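You operate a simulated robot arm through the tools that you are given. There is no shell and no other tool. Be economical: measure what you need, move in short steps, check, and stop when the job is done.

You run a simulated robot arm. Do the job below in one go: nothing can be reset, and whatever is moved stays where it is left.

JOB
Clamp the loose tilt mirror upright and wipe the smudge off it.
Fine: tighten both knobs before you wipe; use the green cloth and put it back.

The check looks at the end state, three seconds after you hand in, the way a careful person would. Anything else that was tipped, shoved, dropped, spilled or broken makes it a failure. Flat cloth is picked up by pressing the open fingertips on it (5 to 10 N) and closing them slowly along it; thin cloth reads only 2 to 8 mm in the jaws.

ROBOT AND FRAMES
A 6-joint arm with a two-finger parallel gripper, fixed in place. Base frame: the origin is at the foot of the arm, x ahead of it, y to its left, z up; the work surface is at about z = 86. Units: cm, degrees, N and s.
With the tool pointing down near the work surface it reaches from about 18 to 76 cm from the base axis. Its first joint turns from -166.0 to 166.0 degrees. Payload 3.91 kg.
The TCP is the grasp point between the finger pads, 3 cm short of the fingertips. In the tool frame z runs along the fingers and y along their closing line. Largest opening 11 cm; finger width 2, thickness 1; the body of the gripper, 4.8 by 11.2 cm, starts 5.5 cm behind the TCP.
Orientation is told as [roll, pitch, yaw] about the base's x, y, z axes, in that order, counted from this pose: with the fingers straight down and closing along the base's y, the tool's x points along the base's -x, its y along +y and its z along -z.

CONTROLS
- The arm moves only by the tool arm_command. Its argument "series" is a list of rows, each a list of 7 numbers: the turn, a rotation vector about the base's x, y, z in degrees, then the shift along the base's x, y, z in mm, then the opening, from 0 (shut) to 1 (fully open). In form: [[rx, ry, rz, tx, ty, tz, grip], ...]. A call has 1 to 20 rows; each row is the pose to reach, as a shift and turn from the pose commanded when the call began. Each row takes 0.2 s and may step no farther than 5 cm and 8.6 degrees from the row before; otherwise, or with a gripper value out of range, the whole call is refused. Where a pose cannot be reached the arm comes as near as it can. A force on the tool above 40 N (or 10 N above the force at the start of the call, whichever is more), or a blocked arm, ends the call early, and 0.2 s more pass. The fingers move at their own pace (about 4.5 cm/s each) and stop on an object; they squeeze with about 29 N. The grip force told is the motor's: it shows also when the fingers shut on nothing. Time passes only in rows, and 0.2 s behind the last, so rows that repeat a pose let the fingers close. The reply holds the time, the measured pose of the TCP, the force on the tool along the base axes, the opening and the grip force, in the units named above and with some noise.
- Cameras (640 x 400 px; columns grow to the right, rows downward): "scene" is fixed at [4.81, -49.9, 168.47]; the picture's right is [0.47, -0.89, 0.00], its down [-0.52, -0.27, -0.81] and it looks along [0.72, 0.38, -0.58] (base axes); focal length 341 px, centre (320, 200). "wrist" rides on the gripper at [-3.6, 0, -5.7] in the tool frame; the picture's right is [0.00, -1.00, 0.00], its down [0.97, 0.00, -0.24] and it looks along [0.24, 0.00, 0.97] (tool axes); focal length 218 px, centre (320, 200). There is no depth. A picture from a camera that has moved, and an enlarged one, comes with that camera's place and axes in the base frame and with its lens.
- get_image(camera): a new picture of that camera. The clock stands still meanwhile.
- lift_body(by): slides the trunk up (or, below 0, down) by that many cm; the arm rides with it, the base frame stays. It gives what a move gives, with no picture.
- close_up(camera, box): a new picture of the part [left, top, right, bottom] of that camera's present view, enlarged. The clock stands still meanwhile.
- hand_in(): hands the job in; it is judged then, once.

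Work in short steps. Places have to be worked out from the pictures, the camera data and where the tool is seen: move nearer, look again, correct. Check each grasp and each placing, and mend what went wrong. You have 120 turns and 64 pictures in all, those below and enlarged ones among them. Open the gripper and draw the arm clear of the work before you hand the job in, unless the task says otherwise; then end with one line.

The tools are called after "Request:" by a JSON object that holds its "method" and its "body". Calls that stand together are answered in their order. arm_command: Moves the arm, as the interface text tells. Its arguments: {"type":"object","properties":{"series":{"type":"array"}},"required":["series"]} The other tools are called the same way: lift_body (by) slides the trunk up or down; get_image (camera) takes a picture; close_up (camera, box) takes an enlarged picture of a part of a camera's view; hand_in () hands the job in.

At the start:

```text
clock: 0.0
ee_pos: [32.55, 0.72, 138.58]
tool_rot: [0.0, -0.1, 0.0]
ft_force: [0.2, 0.1, 0.3]
grip_width: 11.01
gripper_force: 0.1
trunk travel left (down, up): [-55.2, 3.8]
```

scene: 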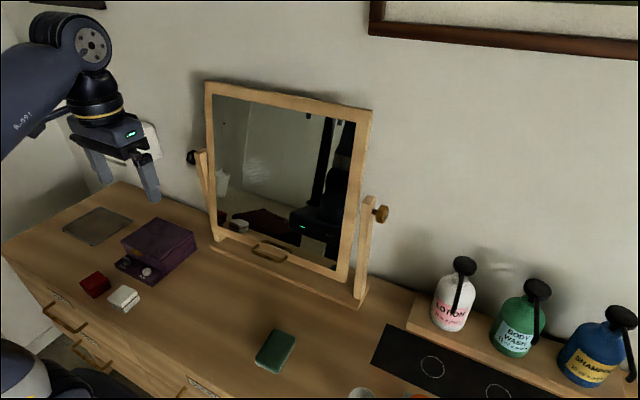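
wrist: 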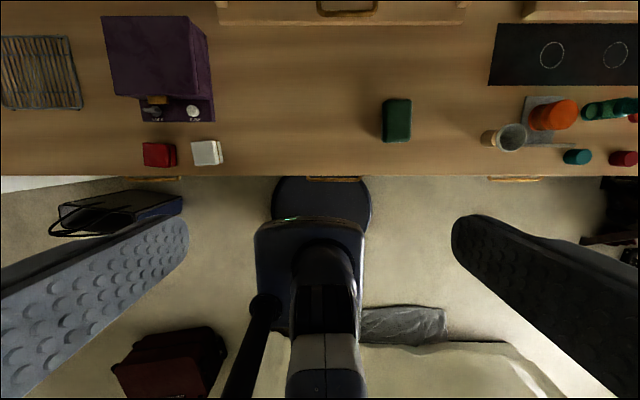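

The mirror stands on two posts, with a black knob on the left and a wooden knob on the right, and the green cloth lies in front. I'll enlarge the mirror and its knobs first.

Request:
{"method": "close_up", "body": {"camera": "scene", "box": [170, 60, 410, 310]}}

Request:
{"method": "close_up", "body": {"camera": "scene", "box": [230, 300, 330, 390]}}

```text
1.60 times, centred on (290, 185) of scene
camera zoom: at [4.81, -49.9, 168.47], right [0.47, -0.89, 0.0], down [-0.52, -0.27, -0.81], along [0.72, 0.38, -0.58], focal length 546 px, centre (368, 224)
```

zoom: 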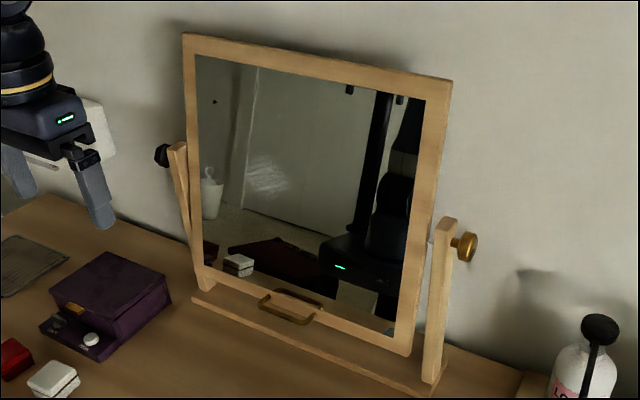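

```text
4.44 times, centred on (280, 345) of scene
camera zoom: at [4.81, -49.9, 168.47], right [0.47, -0.89, 0.0], down [-0.52, -0.27, -0.81], along [0.72, 0.38, -0.58], focal length 1517 px, centre (498, -444)
```

zoom: 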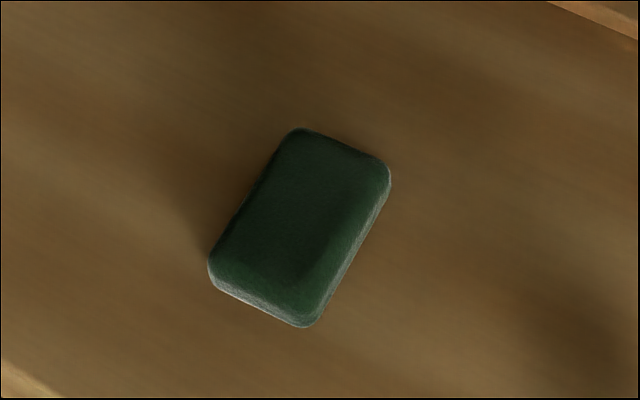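

The mirror leans back about 12°. From the pictures I put its pivots near (65, -31, 121) and (65, 24, 121), and the cloth near (42, -18). I'll point the tool forward so the wrist camera can see the right knob and the handle.

Request:
{"method": "arm_command", "body": {"series": [[0, -8.2, 0, 12, -20, -8, 1], [0, -16.4, 0, 24, -40, -16, 1], [0, -24.6, 0, 36, -60, -24, 1], [0, -32.8, 0, 48, -80, -32, 1], [0, -41, 0, 60, -100, -40, 1], [0, -49.2, 0, 72, -120, -50, 1], [0, -57.4, 0, 84, -140, -60, 1], [0, -65.6, 0, 96, -160, -70, 1], [0, -73.8, 0, 108, -180, -80, 1], [0, -82, 0, 116, -190, -90, 1], [0, -90, 0, 125, -200, -100, 1], [0, -90, 0, 125, -200, -100, 1]]}}

Request:
{"method": "get_image", "body": {"camera": "wrist"}}

```text
clock: 2.6
ee_pos: [44.99, -19.23, 128.41]
tool_rot: [164.3, -89.8, -164.2]
ft_force: [0.2, -0.7, 0.5]
grip_width: 10.99
gripper_force: 0.1
trunk travel left (down, up): [-55.2, 3.8]
```

```text
59 pictures are left
camera wrist: at [39.23, -19.28, 131.91], right [0.0, -1.0, 0.0], down [-0.24, 0.0, -0.97], along [0.97, 0.0, -0.24], focal length 218 px, centre (320, 200)
```

wrist: 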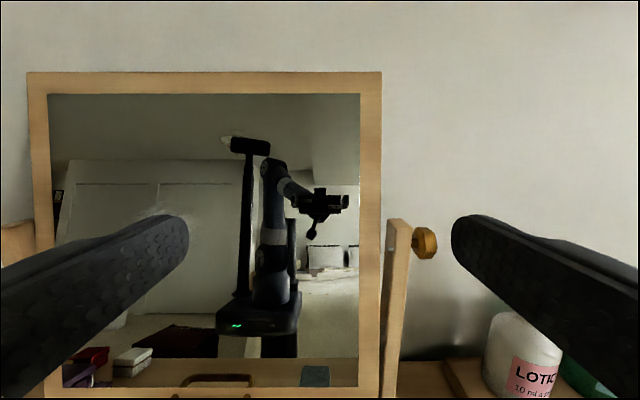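

The pose was reached. I'll enlarge the right knob and the post.

Request:
{"method": "close_up", "body": {"camera": "wrist", "box": [360, 190, 480, 290]}}

```text
4.00 times, centred on (420, 240) of wrist
camera zoom: at [39.23, -19.28, 131.91], right [0.0, -1.0, 0.0], down [-0.24, 0.0, -0.97], along [0.97, 0.0, -0.24], focal length 873 px, centre (-80, 40)
```

zoom: 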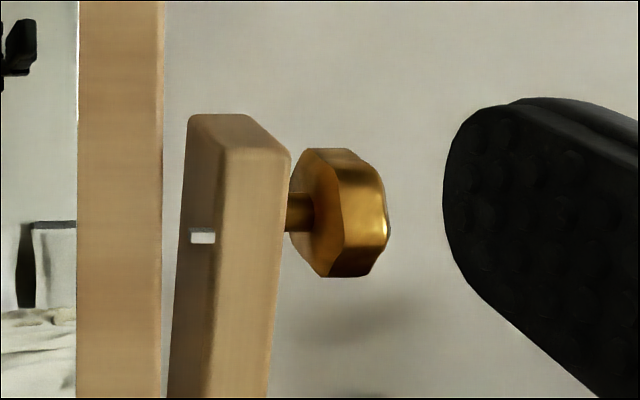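

The knob is a faceted brass one near (66, -33.6, 119.7). The mirror's top edge is near x=71.3, z=142, so it leans back about 13°, and its bottom rail is near x=60, z=101. I'll shut the fingers and go down in front of the bottom rail, to the right of the handle.

Request:
{"method": "arm_command", "body": {"series": [[0, 0, 0, 0, 8, -40, 0], [0, 0, 0, 0, 16, -80, 0], [0, 0, 0, 0, 24, -120, 0], [0, 0, 0, 0, 32, -160, 0], [0, 0, 0, 0, 32, -200, 0], [0, 0, 0, 0, 32, -240, 0], [0, 0, 0, 20, 32, -262, 0], [0, 0, 0, 50, 32, -270, 0], [0, 0, 0, 50, 32, -270, 0]]}}

Request:
{"method": "get_image", "body": {"camera": "wrist"}}

Request:
{"method": "get_image", "body": {"camera": "scene"}}

```text
clock: 4.6
ee_pos: [50.93, -17.41, 103.12]
tool_rot: [81.9, -89.2, -81.6]
ft_force: [-0.2, 0.4, 0.1]
grip_width: 0.0
gripper_force: 28.8
out of reach, approached as far as the arm can: row 6, 7, 8, 9
trunk travel left (down, up): [-55.2, 3.8]
```

```text
57 pictures are left
camera wrist: at [45.18, -17.59, 106.54], right [0.0, -1.0, -0.01], down [-0.24, 0.01, -0.97], along [0.97, 0.01, -0.24], focal length 218 px, centre (320, 200)
```

wrist: 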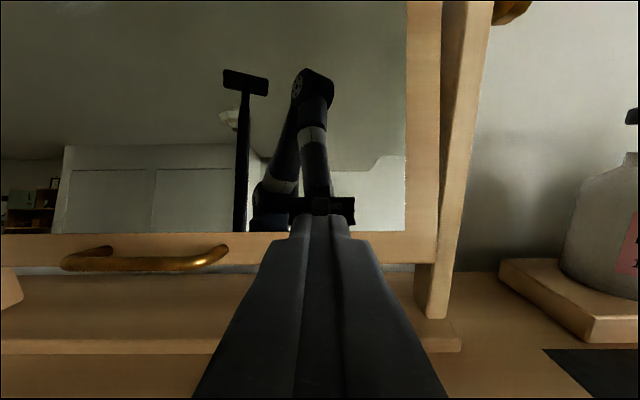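

```text
56 pictures are left
```

scene: 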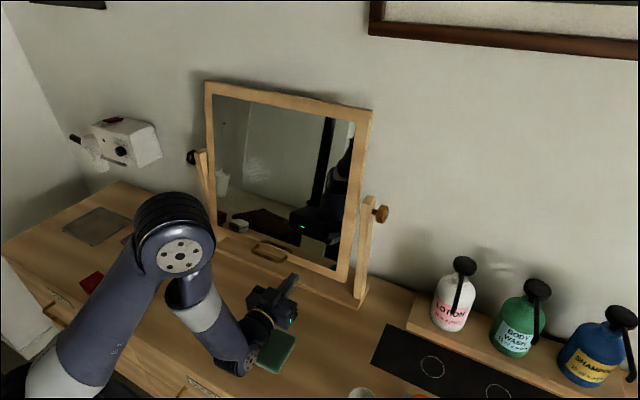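

The arm ran out of reach 2 cm too high. The bottom rail is centred near z=99, so I'll back off upward and then lower the trunk.

Request:
{"method": "arm_command", "body": {"series": [[0, 0, 0, -20, 0, 40, 0], [0, 0, 0, -40, 0, 80, 0], [0, 0, 0, -40, 0, 120, 0], [0, 0, 0, -40, 0, 160, 0], [0, 0, 0, -40, 0, 160, 0]]}}

Request:
{"method": "lift_body", "body": {"by": -15}}

```text
clock: 5.8
ee_pos: [46.92, -17.22, 119.0]
tool_rot: [172.8, -89.8, -172.9]
ft_force: [0.1, -0.3, 0.3]
grip_width: 0.0
gripper_force: 29.4
trunk travel left (down, up): [-55.2, 3.8]
```

```text
clock: 7.5
ee_pos: [47.01, -17.32, 103.97]
tool_rot: [176.4, -89.9, -176.4]
ft_force: [0.3, 0.2, -0.6]
grip_width: 0.01
gripper_force: 28.5
trunk travel left (down, up): [-40.2, 18.8]
```

The trunk is lower now. I'll go to z≈99.3 and move up close to the rail.

Request:
{"method": "arm_command", "body": {"series": [[0, 0, 0, 0, 0, -25, 0], [0, 0, 0, 10, 0, -47, 0], [0, 0, 0, 40, 0, -47, 0], [0, 0, 0, 70, 0, -47, 0], [0, 0, 0, 80, 0, -47, 0], [0, 0, 0, 90, 0, -47, 0], [0, 0, 0, 90, 0, -47, 0]]}}

Request:
{"method": "get_image", "body": {"camera": "wrist"}}

```text
clock: 9.2
ee_pos: [56.11, -17.41, 99.2]
tool_rot: [178.4, -89.8, -178.4]
ft_force: [0.5, -0.9, -0.3]
grip_width: 0.0
gripper_force: 28.7
trunk travel left (down, up): [-40.2, 18.8]
```

```text
55 pictures are left
camera wrist: at [50.22, -17.42, 102.74], right [0.0, -1.0, 0.0], down [-0.24, 0.0, -0.97], along [0.97, 0.0, -0.24], focal length 218 px, centre (320, 200)
```

wrist: 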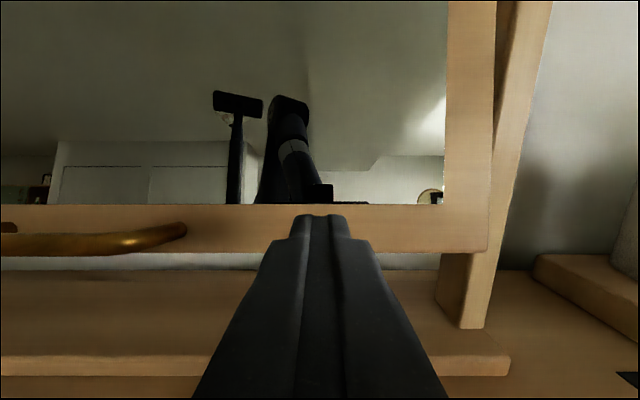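

The closed tips are just short of the rail. I'll push forward slowly and watch the force.

Request:
{"method": "arm_command", "body": {"series": [[0, 0, 0, 5, 0, 0, 0], [0, 0, 0, 10, 0, 0, 0], [0, 0, 0, 15, 0, 0, 0], [0, 0, 0, 20, 0, 0, 0], [0, 0, 0, 20, 0, 0, 0]]}}

Request:
{"method": "get_image", "body": {"camera": "scene"}}

```text
clock: 10.3
ee_pos: [57.87, -17.24, 99.3]
tool_rot: [175.0, -89.9, -175.1]
ft_force: [0.1, 0.7, 1.0]
grip_width: 0.01
gripper_force: 29.0
trunk travel left (down, up): [-40.2, 18.8]
```

```text
54 pictures are left
```

scene: 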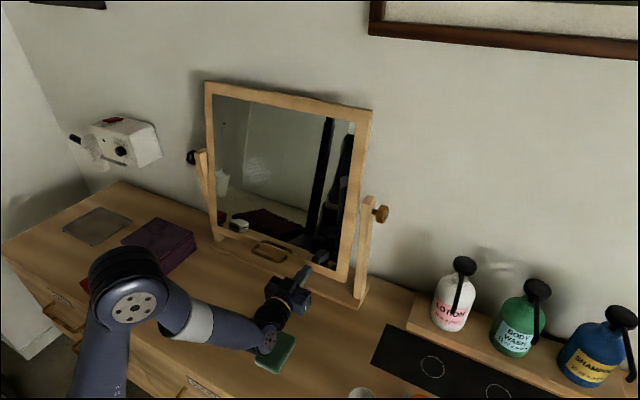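

No contact yet, and the mirror corners haven't moved. I'll continue forward.

Request:
{"method": "arm_command", "body": {"series": [[0, 0, 0, 4, 0, 0, 0], [0, 0, 0, 8, 0, 0, 0], [0, 0, 0, 12, 0, 0, 0], [0, 0, 0, 16, 0, 0, 0], [0, 0, 0, 20, 0, 0, 0], [0, 0, 0, 20, 0, 0, 0]]}}

Request:
{"method": "get_image", "body": {"camera": "scene"}}

```text
clock: 11.8
ee_pos: [59.94, -17.39, 99.21]
tool_rot: [172.9, -89.8, -172.9]
ft_force: [-0.3, 0.6, -0.1]
grip_width: 0.01
gripper_force: 29.2
trunk travel left (down, up): [-40.2, 18.8]
```

```text
53 pictures are left
```

scene: 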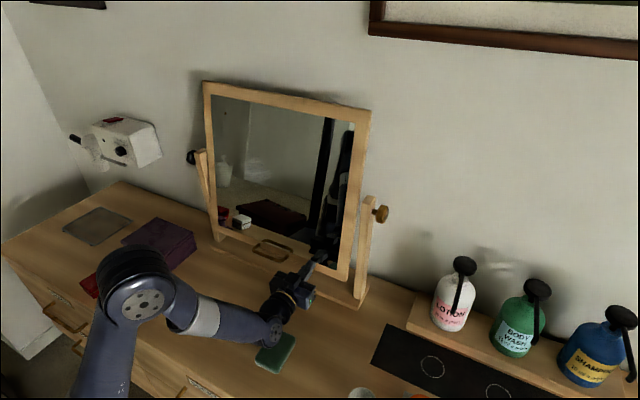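

The mirror has started to move with almost no force. I'll push another 2.4 cm.

Request:
{"method": "arm_command", "body": {"series": [[0, 0, 0, 4, 0, 0, 0], [0, 0, 0, 8, 0, 0, 0], [0, 0, 0, 12, 0, 0, 0], [0, 0, 0, 16, 0, 0, 0], [0, 0, 0, 20, 0, 0, 0], [0, 0, 0, 24, 0, 0, 0], [0, 0, 0, 24, 0, 0, 0]]}}

Request:
{"method": "close_up", "body": {"camera": "scene", "box": [180, 60, 420, 310]}}

```text
clock: 13.3
ee_pos: [62.34, -17.27, 99.3]
tool_rot: [179.6, -89.8, -179.6]
ft_force: [-0.3, 0.0, 0.8]
grip_width: 0.02
gripper_force: 29.6
trunk travel left (down, up): [-40.2, 18.8]
```

```text
1.60 times, centred on (300, 185) of scene
camera zoom: at [4.81, -49.9, 168.47], right [0.47, -0.89, 0.0], down [-0.52, -0.27, -0.81], along [0.72, 0.38, -0.58], focal length 546 px, centre (352, 224)
```

zoom: 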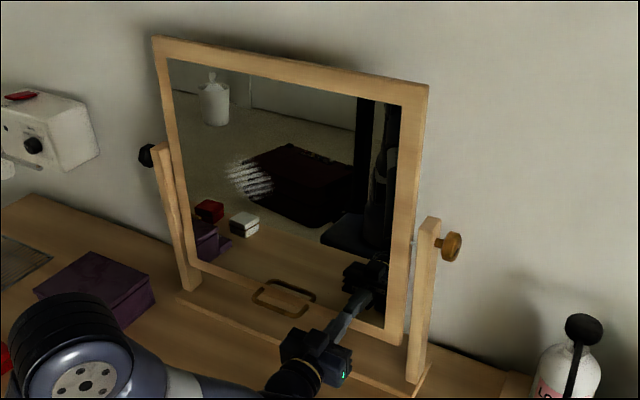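

By the right-edge geometry the mirror still leans back about 3°. I'll push 0.9 cm more and then check the angle from further back.

Request:
{"method": "arm_command", "body": {"series": [[0, 0, 0, 3, 0, 0, 0], [0, 0, 0, 6, 0, 0, 0], [0, 0, 0, 9, 0, 0, 0], [0, 0, 0, 9, 0, 0, 0], [0, 0, 0, 9, 0, 0, 0]]}}

Request:
{"method": "arm_command", "body": {"series": [[0, 0, 0, -10, 0, 0, 0], [0, 0, 0, -40, 0, 0, 0], [0, 0, 0, -80, 0, 20, 0], [0, 0, 0, -120, 0, 60, 0], [0, 0, 0, -150, -20, 100, 0], [0, 0, 0, -170, -40, 140, 0], [0, 0, 0, -190, -60, 180, 0], [0, 0, 0, -190, -80, 200, 0], [0, 0, 0, -190, -80, 200, 0]]}}

Request:
{"method": "get_image", "body": {"camera": "wrist"}}

Request:
{"method": "close_up", "body": {"camera": "scene", "box": [180, 60, 420, 310]}}

```text
clock: 14.6
ee_pos: [63.19, -17.33, 99.25]
tool_rot: [178.2, -89.7, -178.3]
ft_force: [0.0, -0.7, 0.3]
grip_width: 0.0
gripper_force: 29.2
trunk travel left (down, up): [-40.2, 18.8]
```

```text
refused: row 4 steps farther than a row can; nothing moved
```

```text
51 pictures are left
camera wrist: at [57.38, -17.43, 102.79], right [0.0, -1.0, 0.0], down [-0.24, 0.0, -0.97], along [0.97, 0.0, -0.24], focal length 218 px, centre (320, 200)
```

wrist: 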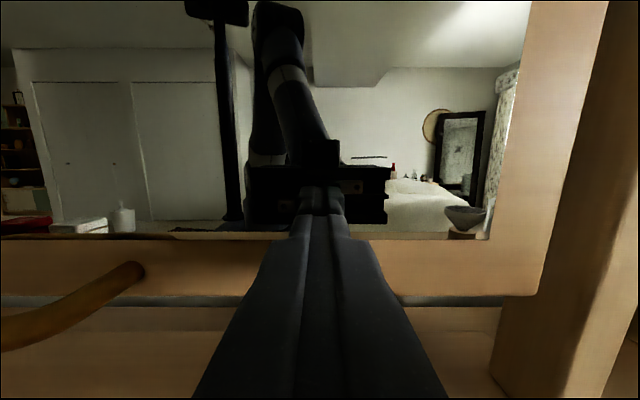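

```text
1.60 times, centred on (300, 185) of scene
camera zoom: at [4.81, -49.9, 168.47], right [0.47, -0.89, 0.0], down [-0.52, -0.27, -0.81], along [0.72, 0.38, -0.58], focal length 546 px, centre (352, 224)
```

zoom: 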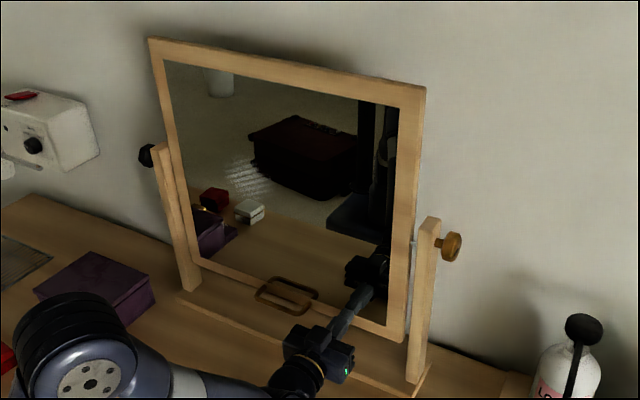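

The retreat was refused because one row stepped too far. In this view the reflected gripper looks level with the real one, so the mirror is close to upright. I'll retreat in smaller steps to a full view.

Request:
{"method": "arm_command", "body": {"series": [[0, 0, 0, -10, 0, 0, 0], [0, 0, 0, -40, 0, 0, 0], [0, 0, 0, -75, 0, 15, 0], [0, 0, 0, -110, 0, 40, 0], [0, 0, 0, -140, -5, 75, 0], [0, 0, 0, -165, -10, 110, 0], [0, 0, 0, -180, -15, 150, 0], [0, 0, 0, -190, -20, 190, 0], [0, 0, 0, -190, -20, 210, 0], [0, 0, 0, -190, -20, 210, 0]]}}

Request:
{"method": "get_image", "body": {"camera": "wrist"}}

Request:
{"method": "close_up", "body": {"camera": "scene", "box": [180, 60, 420, 310]}}

```text
clock: 16.8
ee_pos: [44.09, -19.29, 120.19]
tool_rot: [178.2, -90.0, -178.2]
ft_force: [-0.2, -0.4, 0.6]
grip_width: 0.0
gripper_force: 29.1
trunk travel left (down, up): [-40.2, 18.8]
```

```text
49 pictures are left
camera wrist: at [38.24, -19.31, 123.68], right [0.0, -1.0, 0.0], down [-0.24, 0.0, -0.97], along [0.97, 0.0, -0.24], focal length 218 px, centre (320, 200)
```

wrist: 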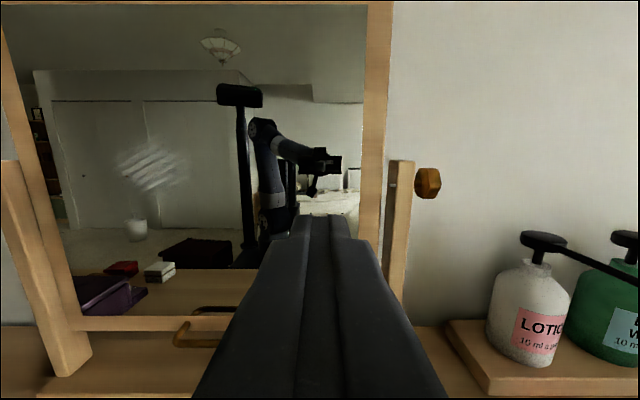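

```text
1.60 times, centred on (300, 185) of scene
camera zoom: at [4.81, -49.9, 168.47], right [0.47, -0.89, 0.0], down [-0.52, -0.27, -0.81], along [0.72, 0.38, -0.58], focal length 546 px, centre (352, 224)
```

zoom: 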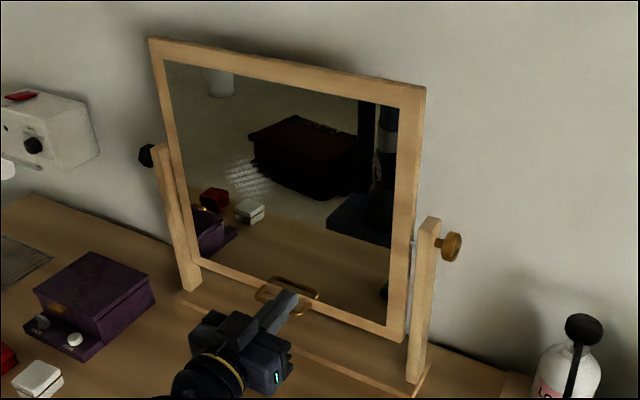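

The mirror holds its position, and its reflection suggests about 1° of lean remains. I'll enlarge its right-edge corners for a precise comparison with the vertical vanishing point.

Request:
{"method": "close_up", "body": {"camera": "scene", "box": [310, 90, 390, 140]}}

Request:
{"method": "close_up", "body": {"camera": "scene", "box": [310, 250, 390, 300]}}

```text
8.00 times, centred on (350, 115) of scene
camera zoom: at [4.81, -49.9, 168.47], right [0.47, -0.89, 0.0], down [-0.52, -0.27, -0.81], along [0.72, 0.38, -0.58], focal length 2731 px, centre (80, 880)
```

zoom: 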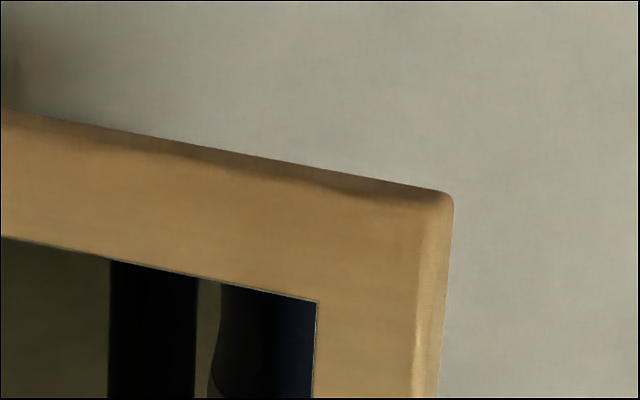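

```text
8.00 times, centred on (350, 275) of scene
camera zoom: at [4.81, -49.9, 168.47], right [0.47, -0.89, 0.0], down [-0.52, -0.27, -0.81], along [0.72, 0.38, -0.58], focal length 2731 px, centre (80, -400)
```

zoom: 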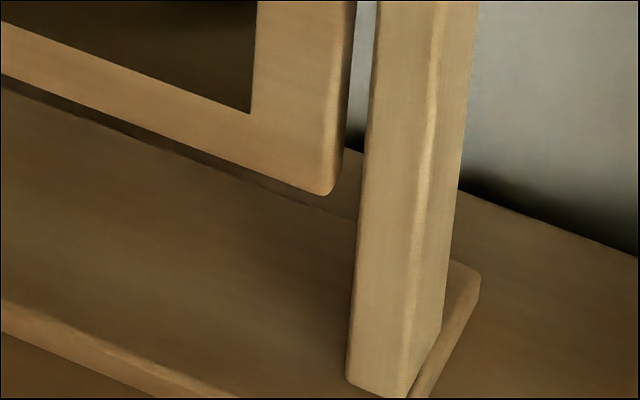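

The glass corners and the white box's reflection both suggest about 1.2° of backward lean. I'll go back to the rail and push it 4 mm further than before, then retreat.

Request:
{"method": "arm_command", "body": {"series": [[0, 0, 0, 0, 0, -40, 0], [0, 0, 0, 10, 5, -80, 0], [0, 0, 0, 25, 10, -120, 0], [0, 0, 0, 50, 15, -150, 0], [0, 0, 0, 80, 20, -180, 0], [0, 0, 0, 115, 20, -210, 0], [0, 0, 0, 150, 20, -210, 0], [0, 0, 0, 180, 20, -210, 0], [0, 0, 0, 186, 20, -210, 0], [0, 0, 0, 190, 20, -210, 0], [0, 0, 0, 192, 20, -210, 0], [0, 0, 0, 194, 20, -210, 0], [0, 0, 0, 194, 20, -210, 0], [0, 0, 0, 194, 20, -210, 0]]}}

Request:
{"method": "arm_command", "body": {"series": [[0, 0, 0, -10, 0, 0, 0], [0, 0, 0, -40, 0, 0, 0], [0, 0, 0, -75, 0, 15, 0], [0, 0, 0, -110, 0, 40, 0], [0, 0, 0, -140, -5, 75, 0], [0, 0, 0, -165, -10, 110, 0], [0, 0, 0, -180, -15, 150, 0], [0, 0, 0, -190, -20, 190, 0], [0, 0, 0, -190, -20, 210, 0], [0, 0, 0, -190, -20, 210, 0]]}}

Request:
{"method": "get_image", "body": {"camera": "wrist"}}

Request:
{"method": "close_up", "body": {"camera": "scene", "box": [310, 90, 390, 140]}}

Request:
{"method": "close_up", "body": {"camera": "scene", "box": [310, 250, 390, 300]}}

```text
clock: 19.8
ee_pos: [63.57, -17.35, 99.29]
tool_rot: [174.1, -89.9, -174.1]
ft_force: [0.8, -0.5, -0.1]
grip_width: 0.0
gripper_force: 28.6
trunk travel left (down, up): [-40.2, 18.8]
```

```text
clock: 21.9
ee_pos: [44.65, -19.34, 120.38]
tool_rot: [176.7, -89.9, -176.8]
ft_force: [0.2, 0.6, 0.3]
grip_width: 0.03
gripper_force: 29.1
trunk travel left (down, up): [-40.2, 18.8]
```

```text
45 pictures are left
camera wrist: at [38.83, -19.43, 123.77], right [0.0, -1.0, 0.0], down [-0.24, 0.0, -0.97], along [0.97, 0.0, -0.24], focal length 218 px, centre (320, 200)
```

wrist: 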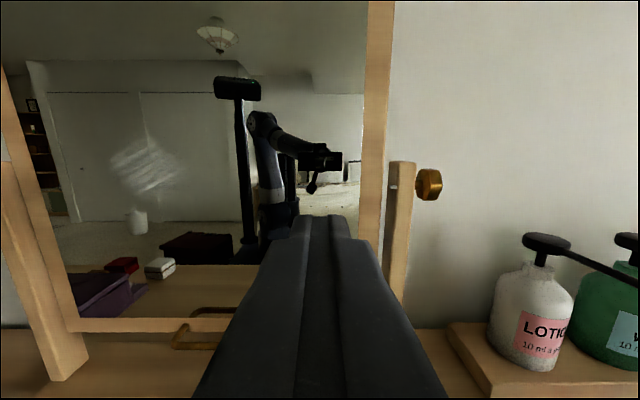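

```text
8.00 times, centred on (350, 115) of scene
camera zoom: at [4.81, -49.9, 168.47], right [0.47, -0.89, 0.0], down [-0.52, -0.27, -0.81], along [0.72, 0.38, -0.58], focal length 2731 px, centre (80, 880)
```

zoom: 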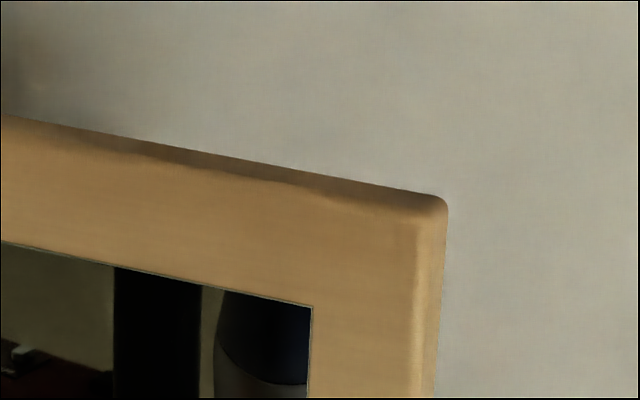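

```text
8.00 times, centred on (350, 275) of scene
camera zoom: at [4.81, -49.9, 168.47], right [0.47, -0.89, 0.0], down [-0.52, -0.27, -0.81], along [0.72, 0.38, -0.58], focal length 2731 px, centre (80, -400)
```

zoom: 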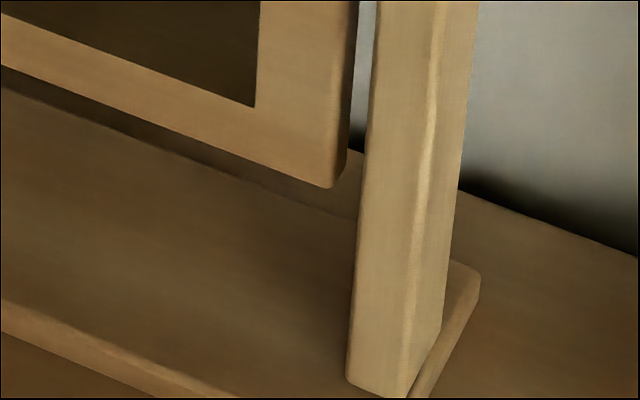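

Both checks now put the mirror within about 0.5° of vertical, and it holds there. Next is the right knob at about (66, -33.6, 119.4). I'll roll the tool 90° so the fingers close along z and line up in front of it with the jaws open.

Request:
{"method": "arm_command", "body": {"series": [[8.2, 0, 0, 0, -14, -1, 0.3], [16.4, 0, 0, 0, -28, -2, 0.6], [24.6, 0, 0, 0, -42, -3, 0.7], [32.8, 0, 0, 0, -56, -4, 0.7], [41, 0, 0, 5, -70, -5, 0.7], [49.2, 0, 0, 10, -84, -6, 0.7], [57.4, 0, 0, 20, -98, -7, 0.7], [65.6, 0, 0, 30, -112, -8, 0.7], [73.8, 0, 0, 40, -126, -9, 0.7], [82, 0, 0, 50, -138, -10, 0.7], [90, 0, 0, 60, -145, -10, 0.7], [90, 0, 0, 73, -145, -10, 0.7], [90, 0, 0, 73, -145, -10, 0.7]]}}

Request:
{"method": "get_image", "body": {"camera": "wrist"}}

Request:
{"method": "get_image", "body": {"camera": "scene"}}

```text
clock: 24.8
ee_pos: [52.0, -33.85, 119.21]
tool_rot: [90.0, 0.1, -90.2]
ft_force: [-0.1, 0.3, -0.2]
grip_width: 7.69
gripper_force: 0.0
trunk travel left (down, up): [-40.2, 18.8]
```

```text
42 pictures are left
camera wrist: at [46.17, -37.5, 119.06], right [0.0, 0.0, -1.0], down [-0.24, 0.97, 0.0], along [0.97, 0.24, 0.0], focal length 218 px, centre (320, 200)
```

wrist: 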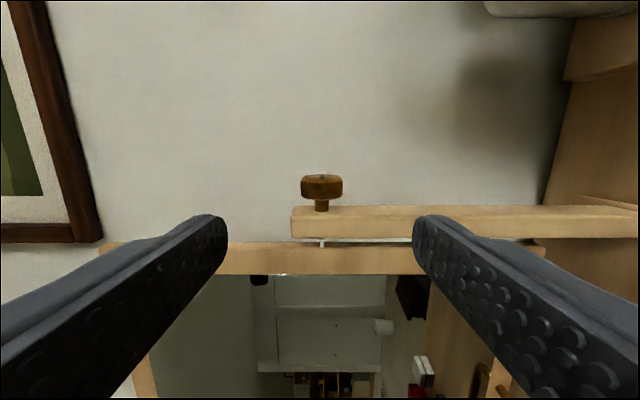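

```text
41 pictures are left
```

scene: 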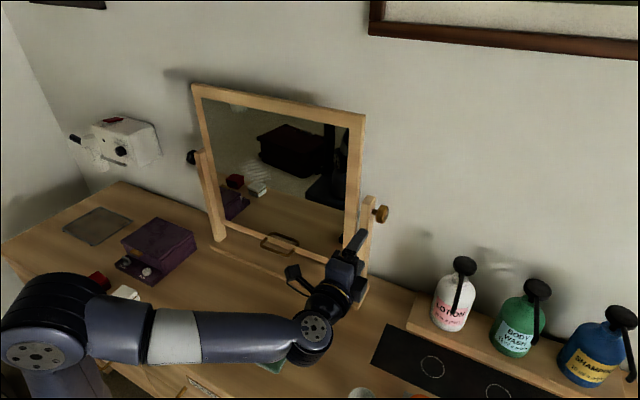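

The knob is at y≈-33.8, z≈119.0, about 14 cm ahead and centred between the fingers. I'll go forward to straddle it and close.

Request:
{"method": "arm_command", "body": {"series": [[0, 0, 0, 40, 0, -2, 0.7], [0, 0, 0, 80, 0, -2, 0.7], [0, 0, 0, 115, 0, -2, 0.7], [0, 0, 0, 130, 0, -2, 0.7], [0, 0, 0, 143, 0, -2, 0.7], [0, 0, 0, 143, 0, -2, 0.7]]}}

Request:
{"method": "get_image", "body": {"camera": "wrist"}}

```text
clock: 26.1
ee_pos: [66.2, -33.7, 119.11]
tool_rot: [90.0, 0.0, -90.2]
ft_force: [0.1, 0.8, 0.2]
grip_width: 7.73
gripper_force: 0.1
trunk travel left (down, up): [-40.2, 18.8]
```

```text
40 pictures are left
camera wrist: at [60.37, -37.42, 118.88], right [0.0, 0.0, -1.0], down [-0.24, 0.97, 0.0], along [0.97, 0.24, 0.0], focal length 218 px, centre (320, 200)
```

wrist: 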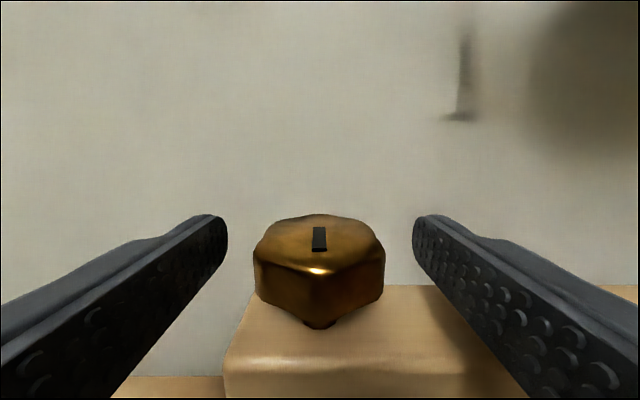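

The knob is a lobed hex with a black index mark on its face, and it is centred at x≈66.4. I'll close on it.

Request:
{"method": "arm_command", "body": {"series": [[0, 0, 0, 0, 0, 0, 0.4], [0, 0, 0, 0, 0, 0, 0.2], [0, 0, 0, 0, 0, 0, 0], [0, 0, 0, 0, 0, 0, 0], [0, 0, 0, 0, 0, 0, 0], [0, 0, 0, 0, 0, 0, 0]]}}

Request:
{"method": "get_image", "body": {"camera": "wrist"}}

```text
clock: 27.6
ee_pos: [66.22, -33.82, 119.06]
tool_rot: [90.0, 0.0, -90.2]
ft_force: [0.3, -0.3, 1.1]
grip_width: 4.15
gripper_force: 45.0
trunk travel left (down, up): [-40.2, 18.8]
```

```text
39 pictures are left
camera wrist: at [60.34, -37.42, 118.9], right [0.0, 0.0, -1.0], down [-0.24, 0.97, 0.0], along [0.97, 0.24, 0.0], focal length 218 px, centre (320, 200)
```

wrist: 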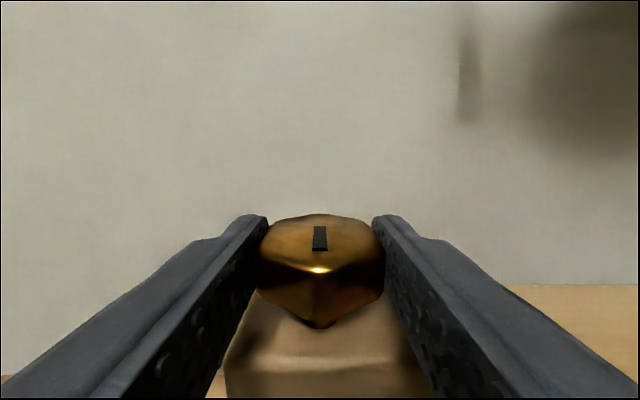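

It's gripped at 4.15 cm. I'll turn it clockwise as seen from outside (+y rotation), 40° first, watching the force.

Request:
{"method": "arm_command", "body": {"series": [[0, 6, 0, 0, 0, 0, 0], [0, 12, 0, 0, 0, 0, 0], [0, 18, 0, 0, 0, 0, 0], [0, 24, 0, 0, 0, 0, 0], [0, 30, 0, 0, 0, 0, 0], [0, 36, 0, 0, 0, 0, 0], [0, 40, 0, 0, 0, 0, 0], [0, 40, 0, 0, 0, 0, 0]]}}

Request:
{"method": "get_image", "body": {"camera": "wrist"}}

```text
clock: 29.0
ee_pos: [66.36, -33.86, 119.67]
tool_rot: [54.6, -0.2, -90.3]
ft_force: [1.6, -2.4, 5.5]
grip_width: 4.14
gripper_force: 45.2
trunk travel left (down, up): [-40.2, 18.8]
stopped in row 7: the force on the tool passed its limit (the readings are from after the stop); the commanded pose is now the measured one
```

```text
38 pictures are left
camera wrist: at [61.59, -37.43, 122.94], right [-0.58, 0.0, -0.81], down [-0.19, 0.97, 0.14], along [0.79, 0.23, -0.56], focal length 218 px, centre (320, 200)
```

wrist: 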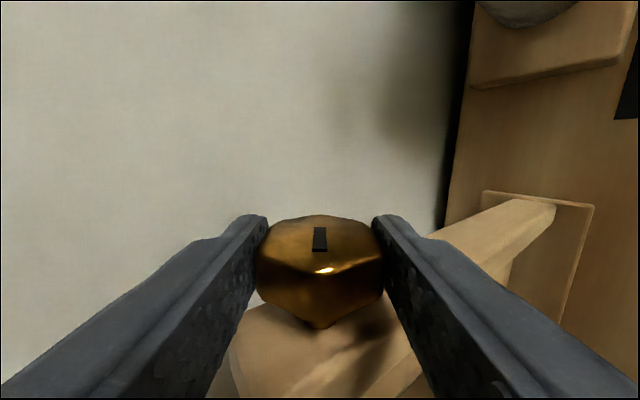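

The knob turned about 36° with the fingers before a force limit. That could be the knob going tight or a small centring strain. I'll open briefly to relieve strain, re-close and try a little more.

Request:
{"method": "arm_command", "body": {"series": [[0, 0, 0, 0, 0, 0, 0.5], [0, 0, 0, 0, 0, 0, 0.5], [0, 0, 0, 0, 0, 0, 0], [0, 0, 0, 0, 0, 0, 0], [0, 0, 0, 0, 0, 0, 0], [0, 0, 0, 0, 0, 0, 0]]}}

Request:
{"method": "arm_command", "body": {"series": [[0, 3, 0, 0, 0, 0, 0], [0, 6, 0, 0, 0, 0, 0], [0, 9, 0, 0, 0, 0, 0], [0, 12, 0, 0, 0, 0, 0]]}}

```text
clock: 30.4
ee_pos: [66.4, -33.71, 119.81]
tool_rot: [54.5, -0.3, -90.4]
ft_force: [3.8, -1.0, 6.3]
grip_width: 4.15
gripper_force: 45.1
trunk travel left (down, up): [-40.2, 18.8]
```

```text
clock: 31.4
ee_pos: [66.51, -33.79, 119.92]
tool_rot: [42.8, -0.5, -90.3]
ft_force: [24.6, -7.2, 25.5]
grip_width: 4.16
gripper_force: 44.8
trunk travel left (down, up): [-40.2, 18.8]
```

The side force runs along the closing line, which means the knob's axis lies about 1.1 cm deeper than my TCP, near (67.3, 119.1). I'll open, slide in along the tool axis by that much and re-grip.

Request:
{"method": "arm_command", "body": {"series": [[0, 0, 0, 0, 0, 0, 0.55], [0, 0, 0, 0, 0, 0, 0.55], [0, 0, 0, 4, 0, -4, 0.55], [0, 0, 0, 8, 0, -8, 0.55], [0, 0, 0, 8, 0, -8, 0.55]]}}

Request:
{"method": "get_image", "body": {"camera": "wrist"}}

```text
clock: 32.6
ee_pos: [67.12, -33.82, 118.88]
tool_rot: [42.4, -0.2, -90.3]
ft_force: [-0.4, -1.1, -0.2]
grip_width: 6.09
gripper_force: 0.1
trunk travel left (down, up): [-40.2, 18.8]
```

```text
37 pictures are left
camera wrist: at [63.23, -37.45, 122.96], right [-0.74, 0.0, -0.67], down [-0.16, 0.97, 0.17], along [0.66, 0.23, -0.72], focal length 218 px, centre (320, 200)
```

wrist: 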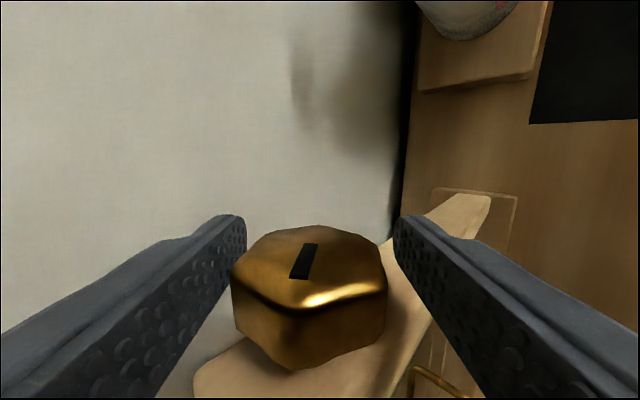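

The knob centre is 0.4 cm further along +q, so (67.4, 119.15). I'll centre, close, and turn 30° more.

Request:
{"method": "arm_command", "body": {"series": [[0, 0, 0, 3, 0, 3, 0.55], [0, 0, 0, 3, 0, 3, 0.2], [0, 0, 0, 3, 0, 3, 0], [0, 0, 0, 3, 0, 3, 0], [0, 0, 0, 3, 0, 3, 0], [0, 6, 0, 3, 0, 3, 0], [0, 12, 0, 3, 0, 3, 0], [0, 18, 0, 3, 0, 3, 0], [0, 24, 0, 3, 0, 3, 0], [0, 30, 0, 3, 0, 3, 0], [0, 30, 0, 3, 0, 3, 0]]}}

Request:
{"method": "get_image", "body": {"camera": "wrist"}}

```text
clock: 34.0
ee_pos: [67.41, -33.87, 118.98]
tool_rot: [40.1, -0.9, -90.9]
ft_force: [22.9, -17.4, 2.4]
grip_width: 4.13
gripper_force: 45.0
out of reach, approached as far as the arm can: row 6
trunk travel left (down, up): [-40.2, 18.8]
stopped in row 6: the force on the tool passed its limit (the readings are from after the stop); the commanded pose is now the measured one
```

```text
36 pictures are left
camera wrist: at [63.51, -37.38, 123.36], right [-0.76, 0.0, -0.64], down [-0.14, 0.98, 0.17], along [0.63, 0.22, -0.75], focal length 218 px, centre (320, 200)
```

wrist: 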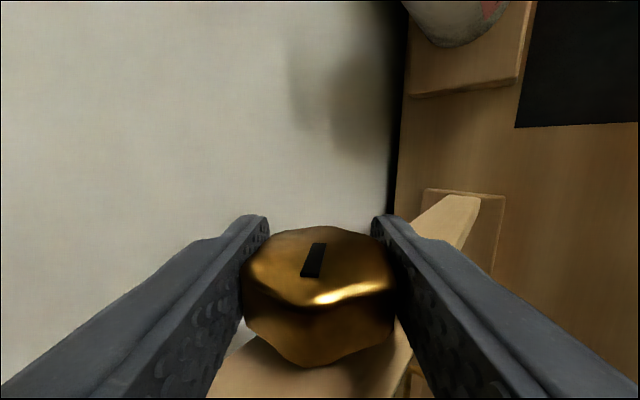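

The arm ran out of reach turning further down. I'll open, back out, swing the tool round to point 45° upward at the knob, and take the next stroke from there.

Request:
{"method": "arm_command", "body": {"series": [[0, 0, 0, 0, 0, 0, 0.6], [0, 0, 0, 0, 0, 0, 0.6], [0, 0, 0, -24, 0, 29, 0.6], [0, 0, 0, -48, 0, 57, 0.6], [0, -8, 0, -56, 0, 50, 0.6], [0, -16, 0, -62, 0, 42, 0.6], [0, -24, 0, -67, 0, 33, 0.6], [0, -32, 0, -71, 0, 23, 0.6], [0, -40, 0, -74, 0, 13, 0.6], [0, -48, 0, -75, 0, 3, 0.6], [0, -56, 0, -75, 0, -8, 0.6], [0, -64, 0, -73, 0, -18, 0.6], [0, -72, 0, -70, 0, -28, 0.6], [0, -80, 0, -65, 0, -38, 0.6], [0, -88, 0, -59, 0, -46, 0.6], [0, -96, 0, -52, 0, -54, 0.6], [0, -96, 0, -52, 0, -54, 0.6]]}}

Request:
{"method": "get_image", "body": {"camera": "wrist"}}

Request:
{"method": "get_image", "body": {"camera": "scene"}}

```text
clock: 37.6
ee_pos: [61.66, -33.45, 113.91]
tool_rot: [136.2, 0.8, -91.0]
ft_force: [0.1, 1.1, -0.2]
grip_width: 6.63
gripper_force: 0.1
trunk travel left (down, up): [-40.2, 18.8]
```

```text
35 pictures are left
camera wrist: at [57.6, -37.06, 109.67], right [0.72, 0.0, -0.69], down [-0.15, 0.98, -0.16], along [0.68, 0.22, 0.7], focal length 218 px, centre (320, 200)
```

wrist: 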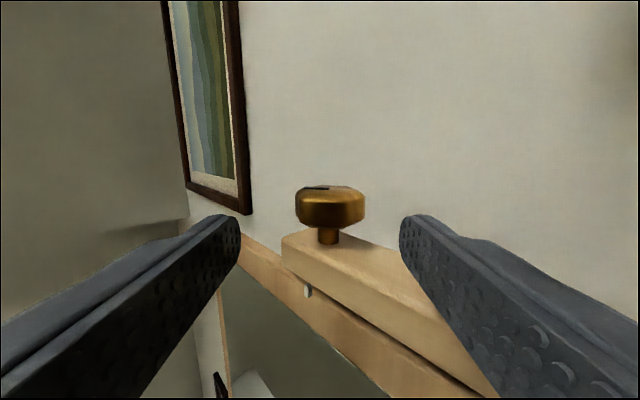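

```text
34 pictures are left
```

scene: 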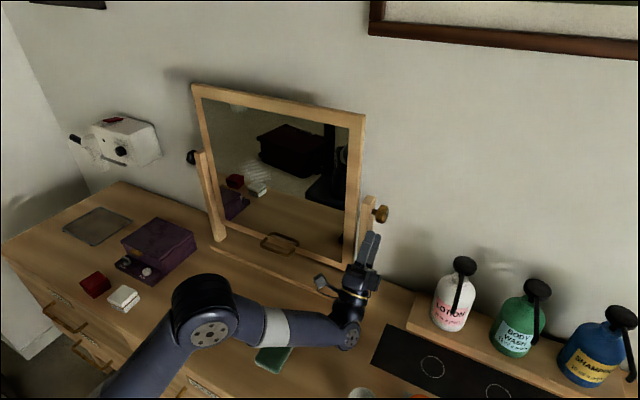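

I'll enlarge the knob to read its index mark before the next stroke.

Request:
{"method": "close_up", "body": {"camera": "wrist", "box": [280, 165, 380, 265]}}

Request:
{"method": "close_up", "body": {"camera": "scene", "box": [360, 190, 410, 230]}}

```text
4.00 times, centred on (330, 215) of wrist
camera zoom: at [57.6, -37.06, 109.67], right [0.72, 0.0, -0.69], down [-0.15, 0.98, -0.16], along [0.68, 0.22, 0.7], focal length 873 px, centre (280, 140)
```

zoom: 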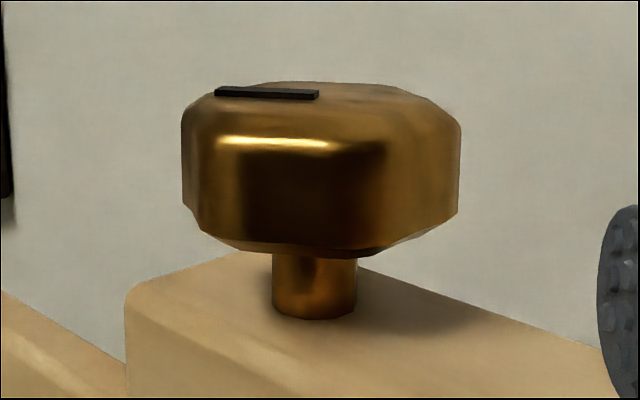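

```text
10.00 times, centred on (385, 210) of scene
camera zoom: at [4.81, -49.9, 168.47], right [0.47, -0.89, 0.0], down [-0.52, -0.27, -0.81], along [0.72, 0.38, -0.58], focal length 3413 px, centre (-330, 100)
```

zoom: 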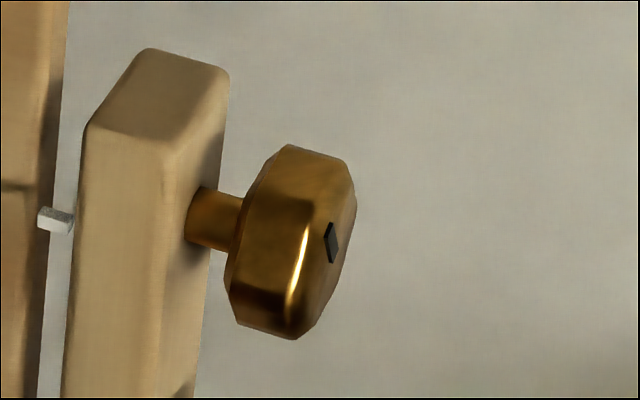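

The mark is a radial line. It pointed forward (-x) at the start and now points forward-up, so the knob has turned about 55° clockwise. The knob centre is (67.5, -33.6, 119.0), so I'll move in, grip, and turn again.

Request:
{"method": "arm_command", "body": {"series": [[0, 0, 0, 0, -2, -5, 0.6], [0, 0, 0, 28, -2, 23, 0.6], [0, 0, 0, 58, -2, 51, 0.6], [0, 0, 0, 58, -2, 51, 0.4], [0, 0, 0, 58, -2, 51, 0], [0, 0, 0, 58, -2, 51, 0], [0, 0, 0, 58, -2, 51, 0], [0, 0, 0, 58, -2, 51, 0]]}}

Request:
{"method": "arm_command", "body": {"series": [[0, 6, 0, 0, 0, 0, 0], [0, 12, 0, 0, 0, 0, 0], [0, 18, 0, 0, 0, 0, 0], [0, 24, 0, 0, 0, 0, 0], [0, 30, 0, 0, 0, 0, 0], [0, 36, 0, 0, 0, 0, 0], [0, 36, 0, 0, 0, 0, 0]]}}

Request:
{"method": "get_image", "body": {"camera": "wrist"}}

```text
clock: 39.4
ee_pos: [67.49, -33.94, 119.04]
tool_rot: [136.1, 0.8, -91.0]
ft_force: [1.5, -8.2, 9.7]
grip_width: 4.15
gripper_force: 44.9
trunk travel left (down, up): [-40.2, 18.8]
```

```text
clock: 41.0
ee_pos: [67.42, -33.87, 119.01]
tool_rot: [100.1, 0.1, -91.2]
ft_force: [-4.1, -4.5, 6.6]
grip_width: 4.13
gripper_force: 45.0
trunk travel left (down, up): [-40.2, 18.8]
```

```text
31 pictures are left
camera wrist: at [61.59, -37.37, 117.89], right [0.17, 0.0, -0.98], down [-0.22, 0.98, -0.04], along [0.96, 0.22, 0.17], focal length 218 px, centre (320, 200)
```

wrist: 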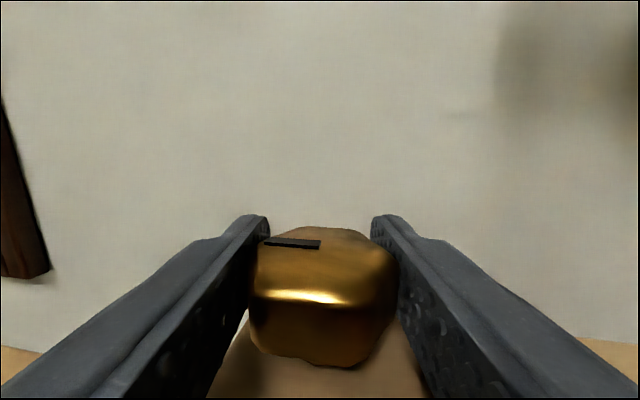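

The knob turns along smoothly with little force, and the mark now points nearly up. I'll turn on.

Request:
{"method": "arm_command", "body": {"series": [[0, 6, 0, 0, 0, 0, 0], [0, 12, 0, 0, 0, 0, 0], [0, 18, 0, 0, 0, 0, 0], [0, 24, 0, 0, 0, 0, 0], [0, 30, 0, 0, 0, 0, 0], [0, 36, 0, 0, 0, 0, 0], [0, 42, 0, 0, 0, 0, 0], [0, 48, 0, 0, 0, 0, 0]]}}

Request:
{"method": "get_image", "body": {"camera": "wrist"}}

```text
clock: 42.8
ee_pos: [67.59, -33.76, 118.82]
tool_rot: [51.8, -0.7, -90.9]
ft_force: [-1.5, -1.5, -9.8]
grip_width: 4.16
gripper_force: 45.0
trunk travel left (down, up): [-40.2, 18.8]
```

```text
30 pictures are left
camera wrist: at [62.98, -37.35, 122.28], right [-0.62, 0.0, -0.79], down [-0.17, 0.98, 0.14], along [0.77, 0.22, -0.6], focal length 218 px, centre (320, 200)
```

wrist: 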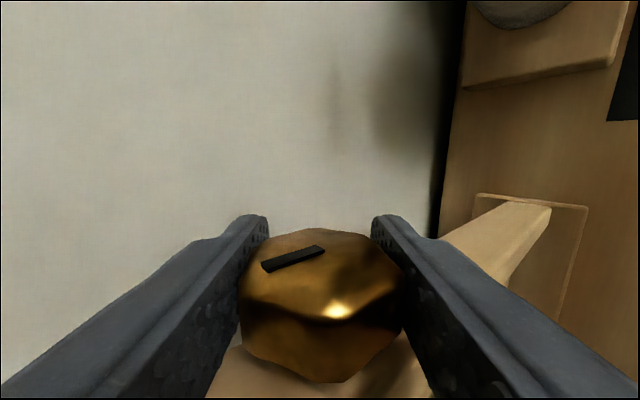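

The mark now lags the fingers by about 30°, so the knob stopped near mark-up and the fingers slipped, which suggests it is tight. I'll confirm with a re-grip and a short further turn.

Request:
{"method": "arm_command", "body": {"series": [[0, 0, 0, 0, 0, 0, 0.55], [0, 0, 0, 0, 0, 0, 0.55], [0, -8, 0, 0, 0, 0, 0.55], [0, -16, 0, 0, 0, 0, 0.55], [0, -24, 0, 0, 0, 0, 0.55], [0, -30, 0, 0, 0, 0, 0.55], [0, -30, 0, 0, 0, 0, 0.2], [0, -30, 0, 0, 0, 0, 0], [0, -30, 0, 0, 0, 0, 0], [0, -30, 0, 0, 0, 0, 0], [0, -24, 0, 0, 0, 0, 0], [0, -18, 0, 0, 0, 0, 0], [0, -12, 0, 0, 0, 0, 0], [0, -6, 0, 0, 0, 0, 0]]}}

Request:
{"method": "close_up", "body": {"camera": "wrist", "box": [220, 180, 420, 305]}}

```text
clock: 45.8
ee_pos: [67.66, -33.73, 118.92]
tool_rot: [57.9, -0.6, -91.0]
ft_force: [1.9, -1.3, -1.4]
grip_width: 4.13
gripper_force: 44.9
trunk travel left (down, up): [-40.2, 18.8]
```

```text
3.20 times, centred on (320, 242) of wrist
camera zoom: at [62.63, -37.35, 121.81], right [-0.53, 0.0, -0.85], down [-0.19, 0.98, 0.12], along [0.83, 0.22, -0.52], focal length 698 px, centre (320, 64)
```

zoom: 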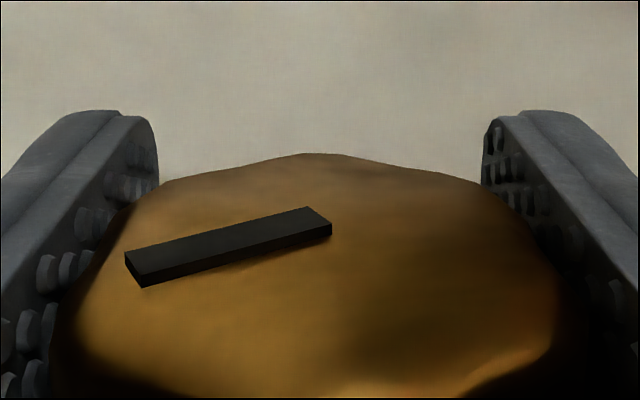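

The fingers turned 24° more while the mark stayed pointing up, so the right knob is tight. I'll open, back out and level the tool.

Request:
{"method": "arm_command", "body": {"series": [[0, 0, 0, 0, 0, 0, 0.6], [0, 0, 0, 0, 0, 0, 0.6], [0, 0, 0, -25, 0, 15, 0.6], [0, 0, 0, -60, 0, 36, 0.6], [0, -8, 0, -90, 0, 40, 0.6], [0, -16, 0, -120, 0, 30, 0.6], [0, -24, 0, -150, 0, 20, 0.6], [0, -32, 0, -180, 0, 10, 0.6], [0, -32, 0, -190, 40, 5, 0.6], [0, -32, 0, -190, 80, 5, 0.6], [0, -32, 0, -190, 120, 5, 0.6]]}}

Request:
{"method": "arm_command", "body": {"series": [[-8.2, 0, 0, 0, 20, 0, 0.6], [-16.4, 0, 0, 0, 40, 0, 0.6], [-24.6, 0, 0, 0, 60, 0, 0.6], [-32.8, 0, 0, 0, 80, 0, 0.6], [-41, 0, 0, 0, 100, 0, 0.6], [-49.2, 0, 0, 0, 120, 0, 0.6], [-57.4, 0, 0, 0, 140, 0, 0.6], [-65.6, 0, 0, 0, 160, 0, 0.6], [-73.8, 0, 0, 0, 180, 0, 0.6], [-82, 0, 0, 0, 200, 0, 0.6], [-90, 0, 0, 0, 220, 0, 0.6], [-90, 0, 0, 0, 220, 0, 0.6]]}}

Request:
{"method": "get_image", "body": {"camera": "wrist"}}

```text
clock: 48.2
ee_pos: [48.75, -21.57, 119.61]
tool_rot: [90.1, -0.1, -91.1]
ft_force: [0.6, 0.0, 0.6]
grip_width: 6.6
gripper_force: 0.0
trunk travel left (down, up): [-40.2, 18.8]
```

```text
clock: 50.8
ee_pos: [48.71, -1.73, 119.1]
tool_rot: [-172.4, -89.0, 172.9]
ft_force: [0.6, 0.4, 0.8]
grip_width: 6.59
gripper_force: 0.1
out of reach, approached as far as the arm can: row 11, 12
trunk travel left (down, up): [-40.2, 18.8]
```

```text
28 pictures are left
camera wrist: at [42.8, -1.81, 122.5], right [0.01, -1.0, 0.0], down [-0.22, 0.0, -0.97], along [0.97, 0.01, -0.22], focal length 218 px, centre (320, 200)
```

wrist: 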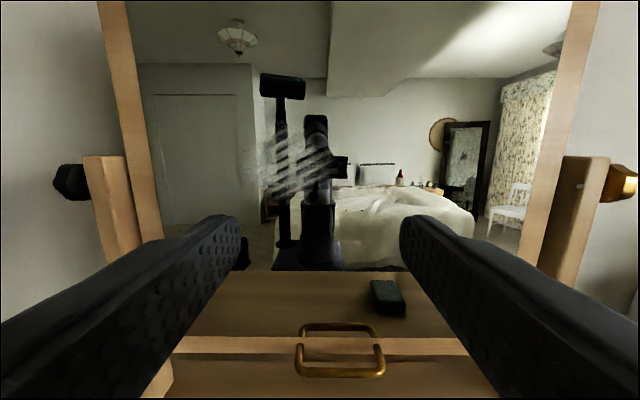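

The smudge is on the glass near (66.5, 0.7, 121), about 8 × 7 cm, and the left knob is near y≈26. The reach warning was small, so I'll carry on left with this orientation.

Request:
{"method": "arm_command", "body": {"series": [[0, 0, 0, 0, 30, 0, 0.6], [0, 0, 0, 0, 60, 0, 0.6], [0, 0, 0, 0, 90, 0, 0.6], [0, 0, 0, 0, 120, 0, 0.6], [0, 0, 0, 0, 150, 0, 0.6], [0, 0, 0, 0, 180, 0, 0.6], [0, 0, 0, 0, 210, 0, 0.6], [0, 0, 0, 0, 240, 0, 0.6], [0, 0, 0, 0, 270, 0, 0.6], [0, 0, 0, 0, 270, 0, 0.6]]}}

```text
clock: 53.0
ee_pos: [48.56, -1.84, 119.16]
tool_rot: [-176.1, -88.9, 176.4]
ft_force: [0.2, 0.7, 0.2]
grip_width: 6.6
gripper_force: 0.0
out of reach, approached as far as the arm can: row 1, 2, 3, 4, 5, 6, 7, 8, 9, 10
trunk travel left (down, up): [-40.2, 18.8]
```

The arm is stuck, most likely at a wrist singularity with the tool level and straight ahead. I'll pitch the tool downward, cross to the left, and pitch up again there.

Request:
{"method": "arm_command", "body": {"series": [[0, 8, 0, -5, 0, 0, 0.6], [0, 16, 0, -10, 0, 0, 0.6], [0, 24, 0, -15, 0, 0, 0.6], [0, 32, 0, -20, 0, 0, 0.6], [0, 40, 0, -25, 0, 0, 0.6], [0, 48, 0, -30, 0, 0, 0.6], [0, 56, 0, -30, 0, 0, 0.6], [0, 60, 0, -30, 0, 0, 0.6], [0, 60, 0, -30, 30, 0, 0.6], [0, 60, 0, -30, 60, 0, 0.6], [0, 60, 0, -30, 90, 0, 0.6], [0, 60, 0, -30, 120, 0, 0.6], [0, 60, 0, -30, 150, 0, 0.6], [0, 60, 0, -30, 180, 0, 0.6], [0, 60, 0, -30, 210, 0, 0.6], [0, 60, 0, -30, 240, 0, 0.6], [0, 60, 0, -30, 265, 0, 0.6], [0, 60, 0, -30, 265, 0, 0.6]]}}

```text
clock: 56.8
ee_pos: [45.72, 25.04, 118.56]
tool_rot: [0.0, -31.1, 0.0]
ft_force: [0.7, -0.4, -0.6]
grip_width: 6.6
gripper_force: 0.1
out of reach, approached as far as the arm can: row 2, 3, 4
trunk travel left (down, up): [-40.2, 18.8]
```

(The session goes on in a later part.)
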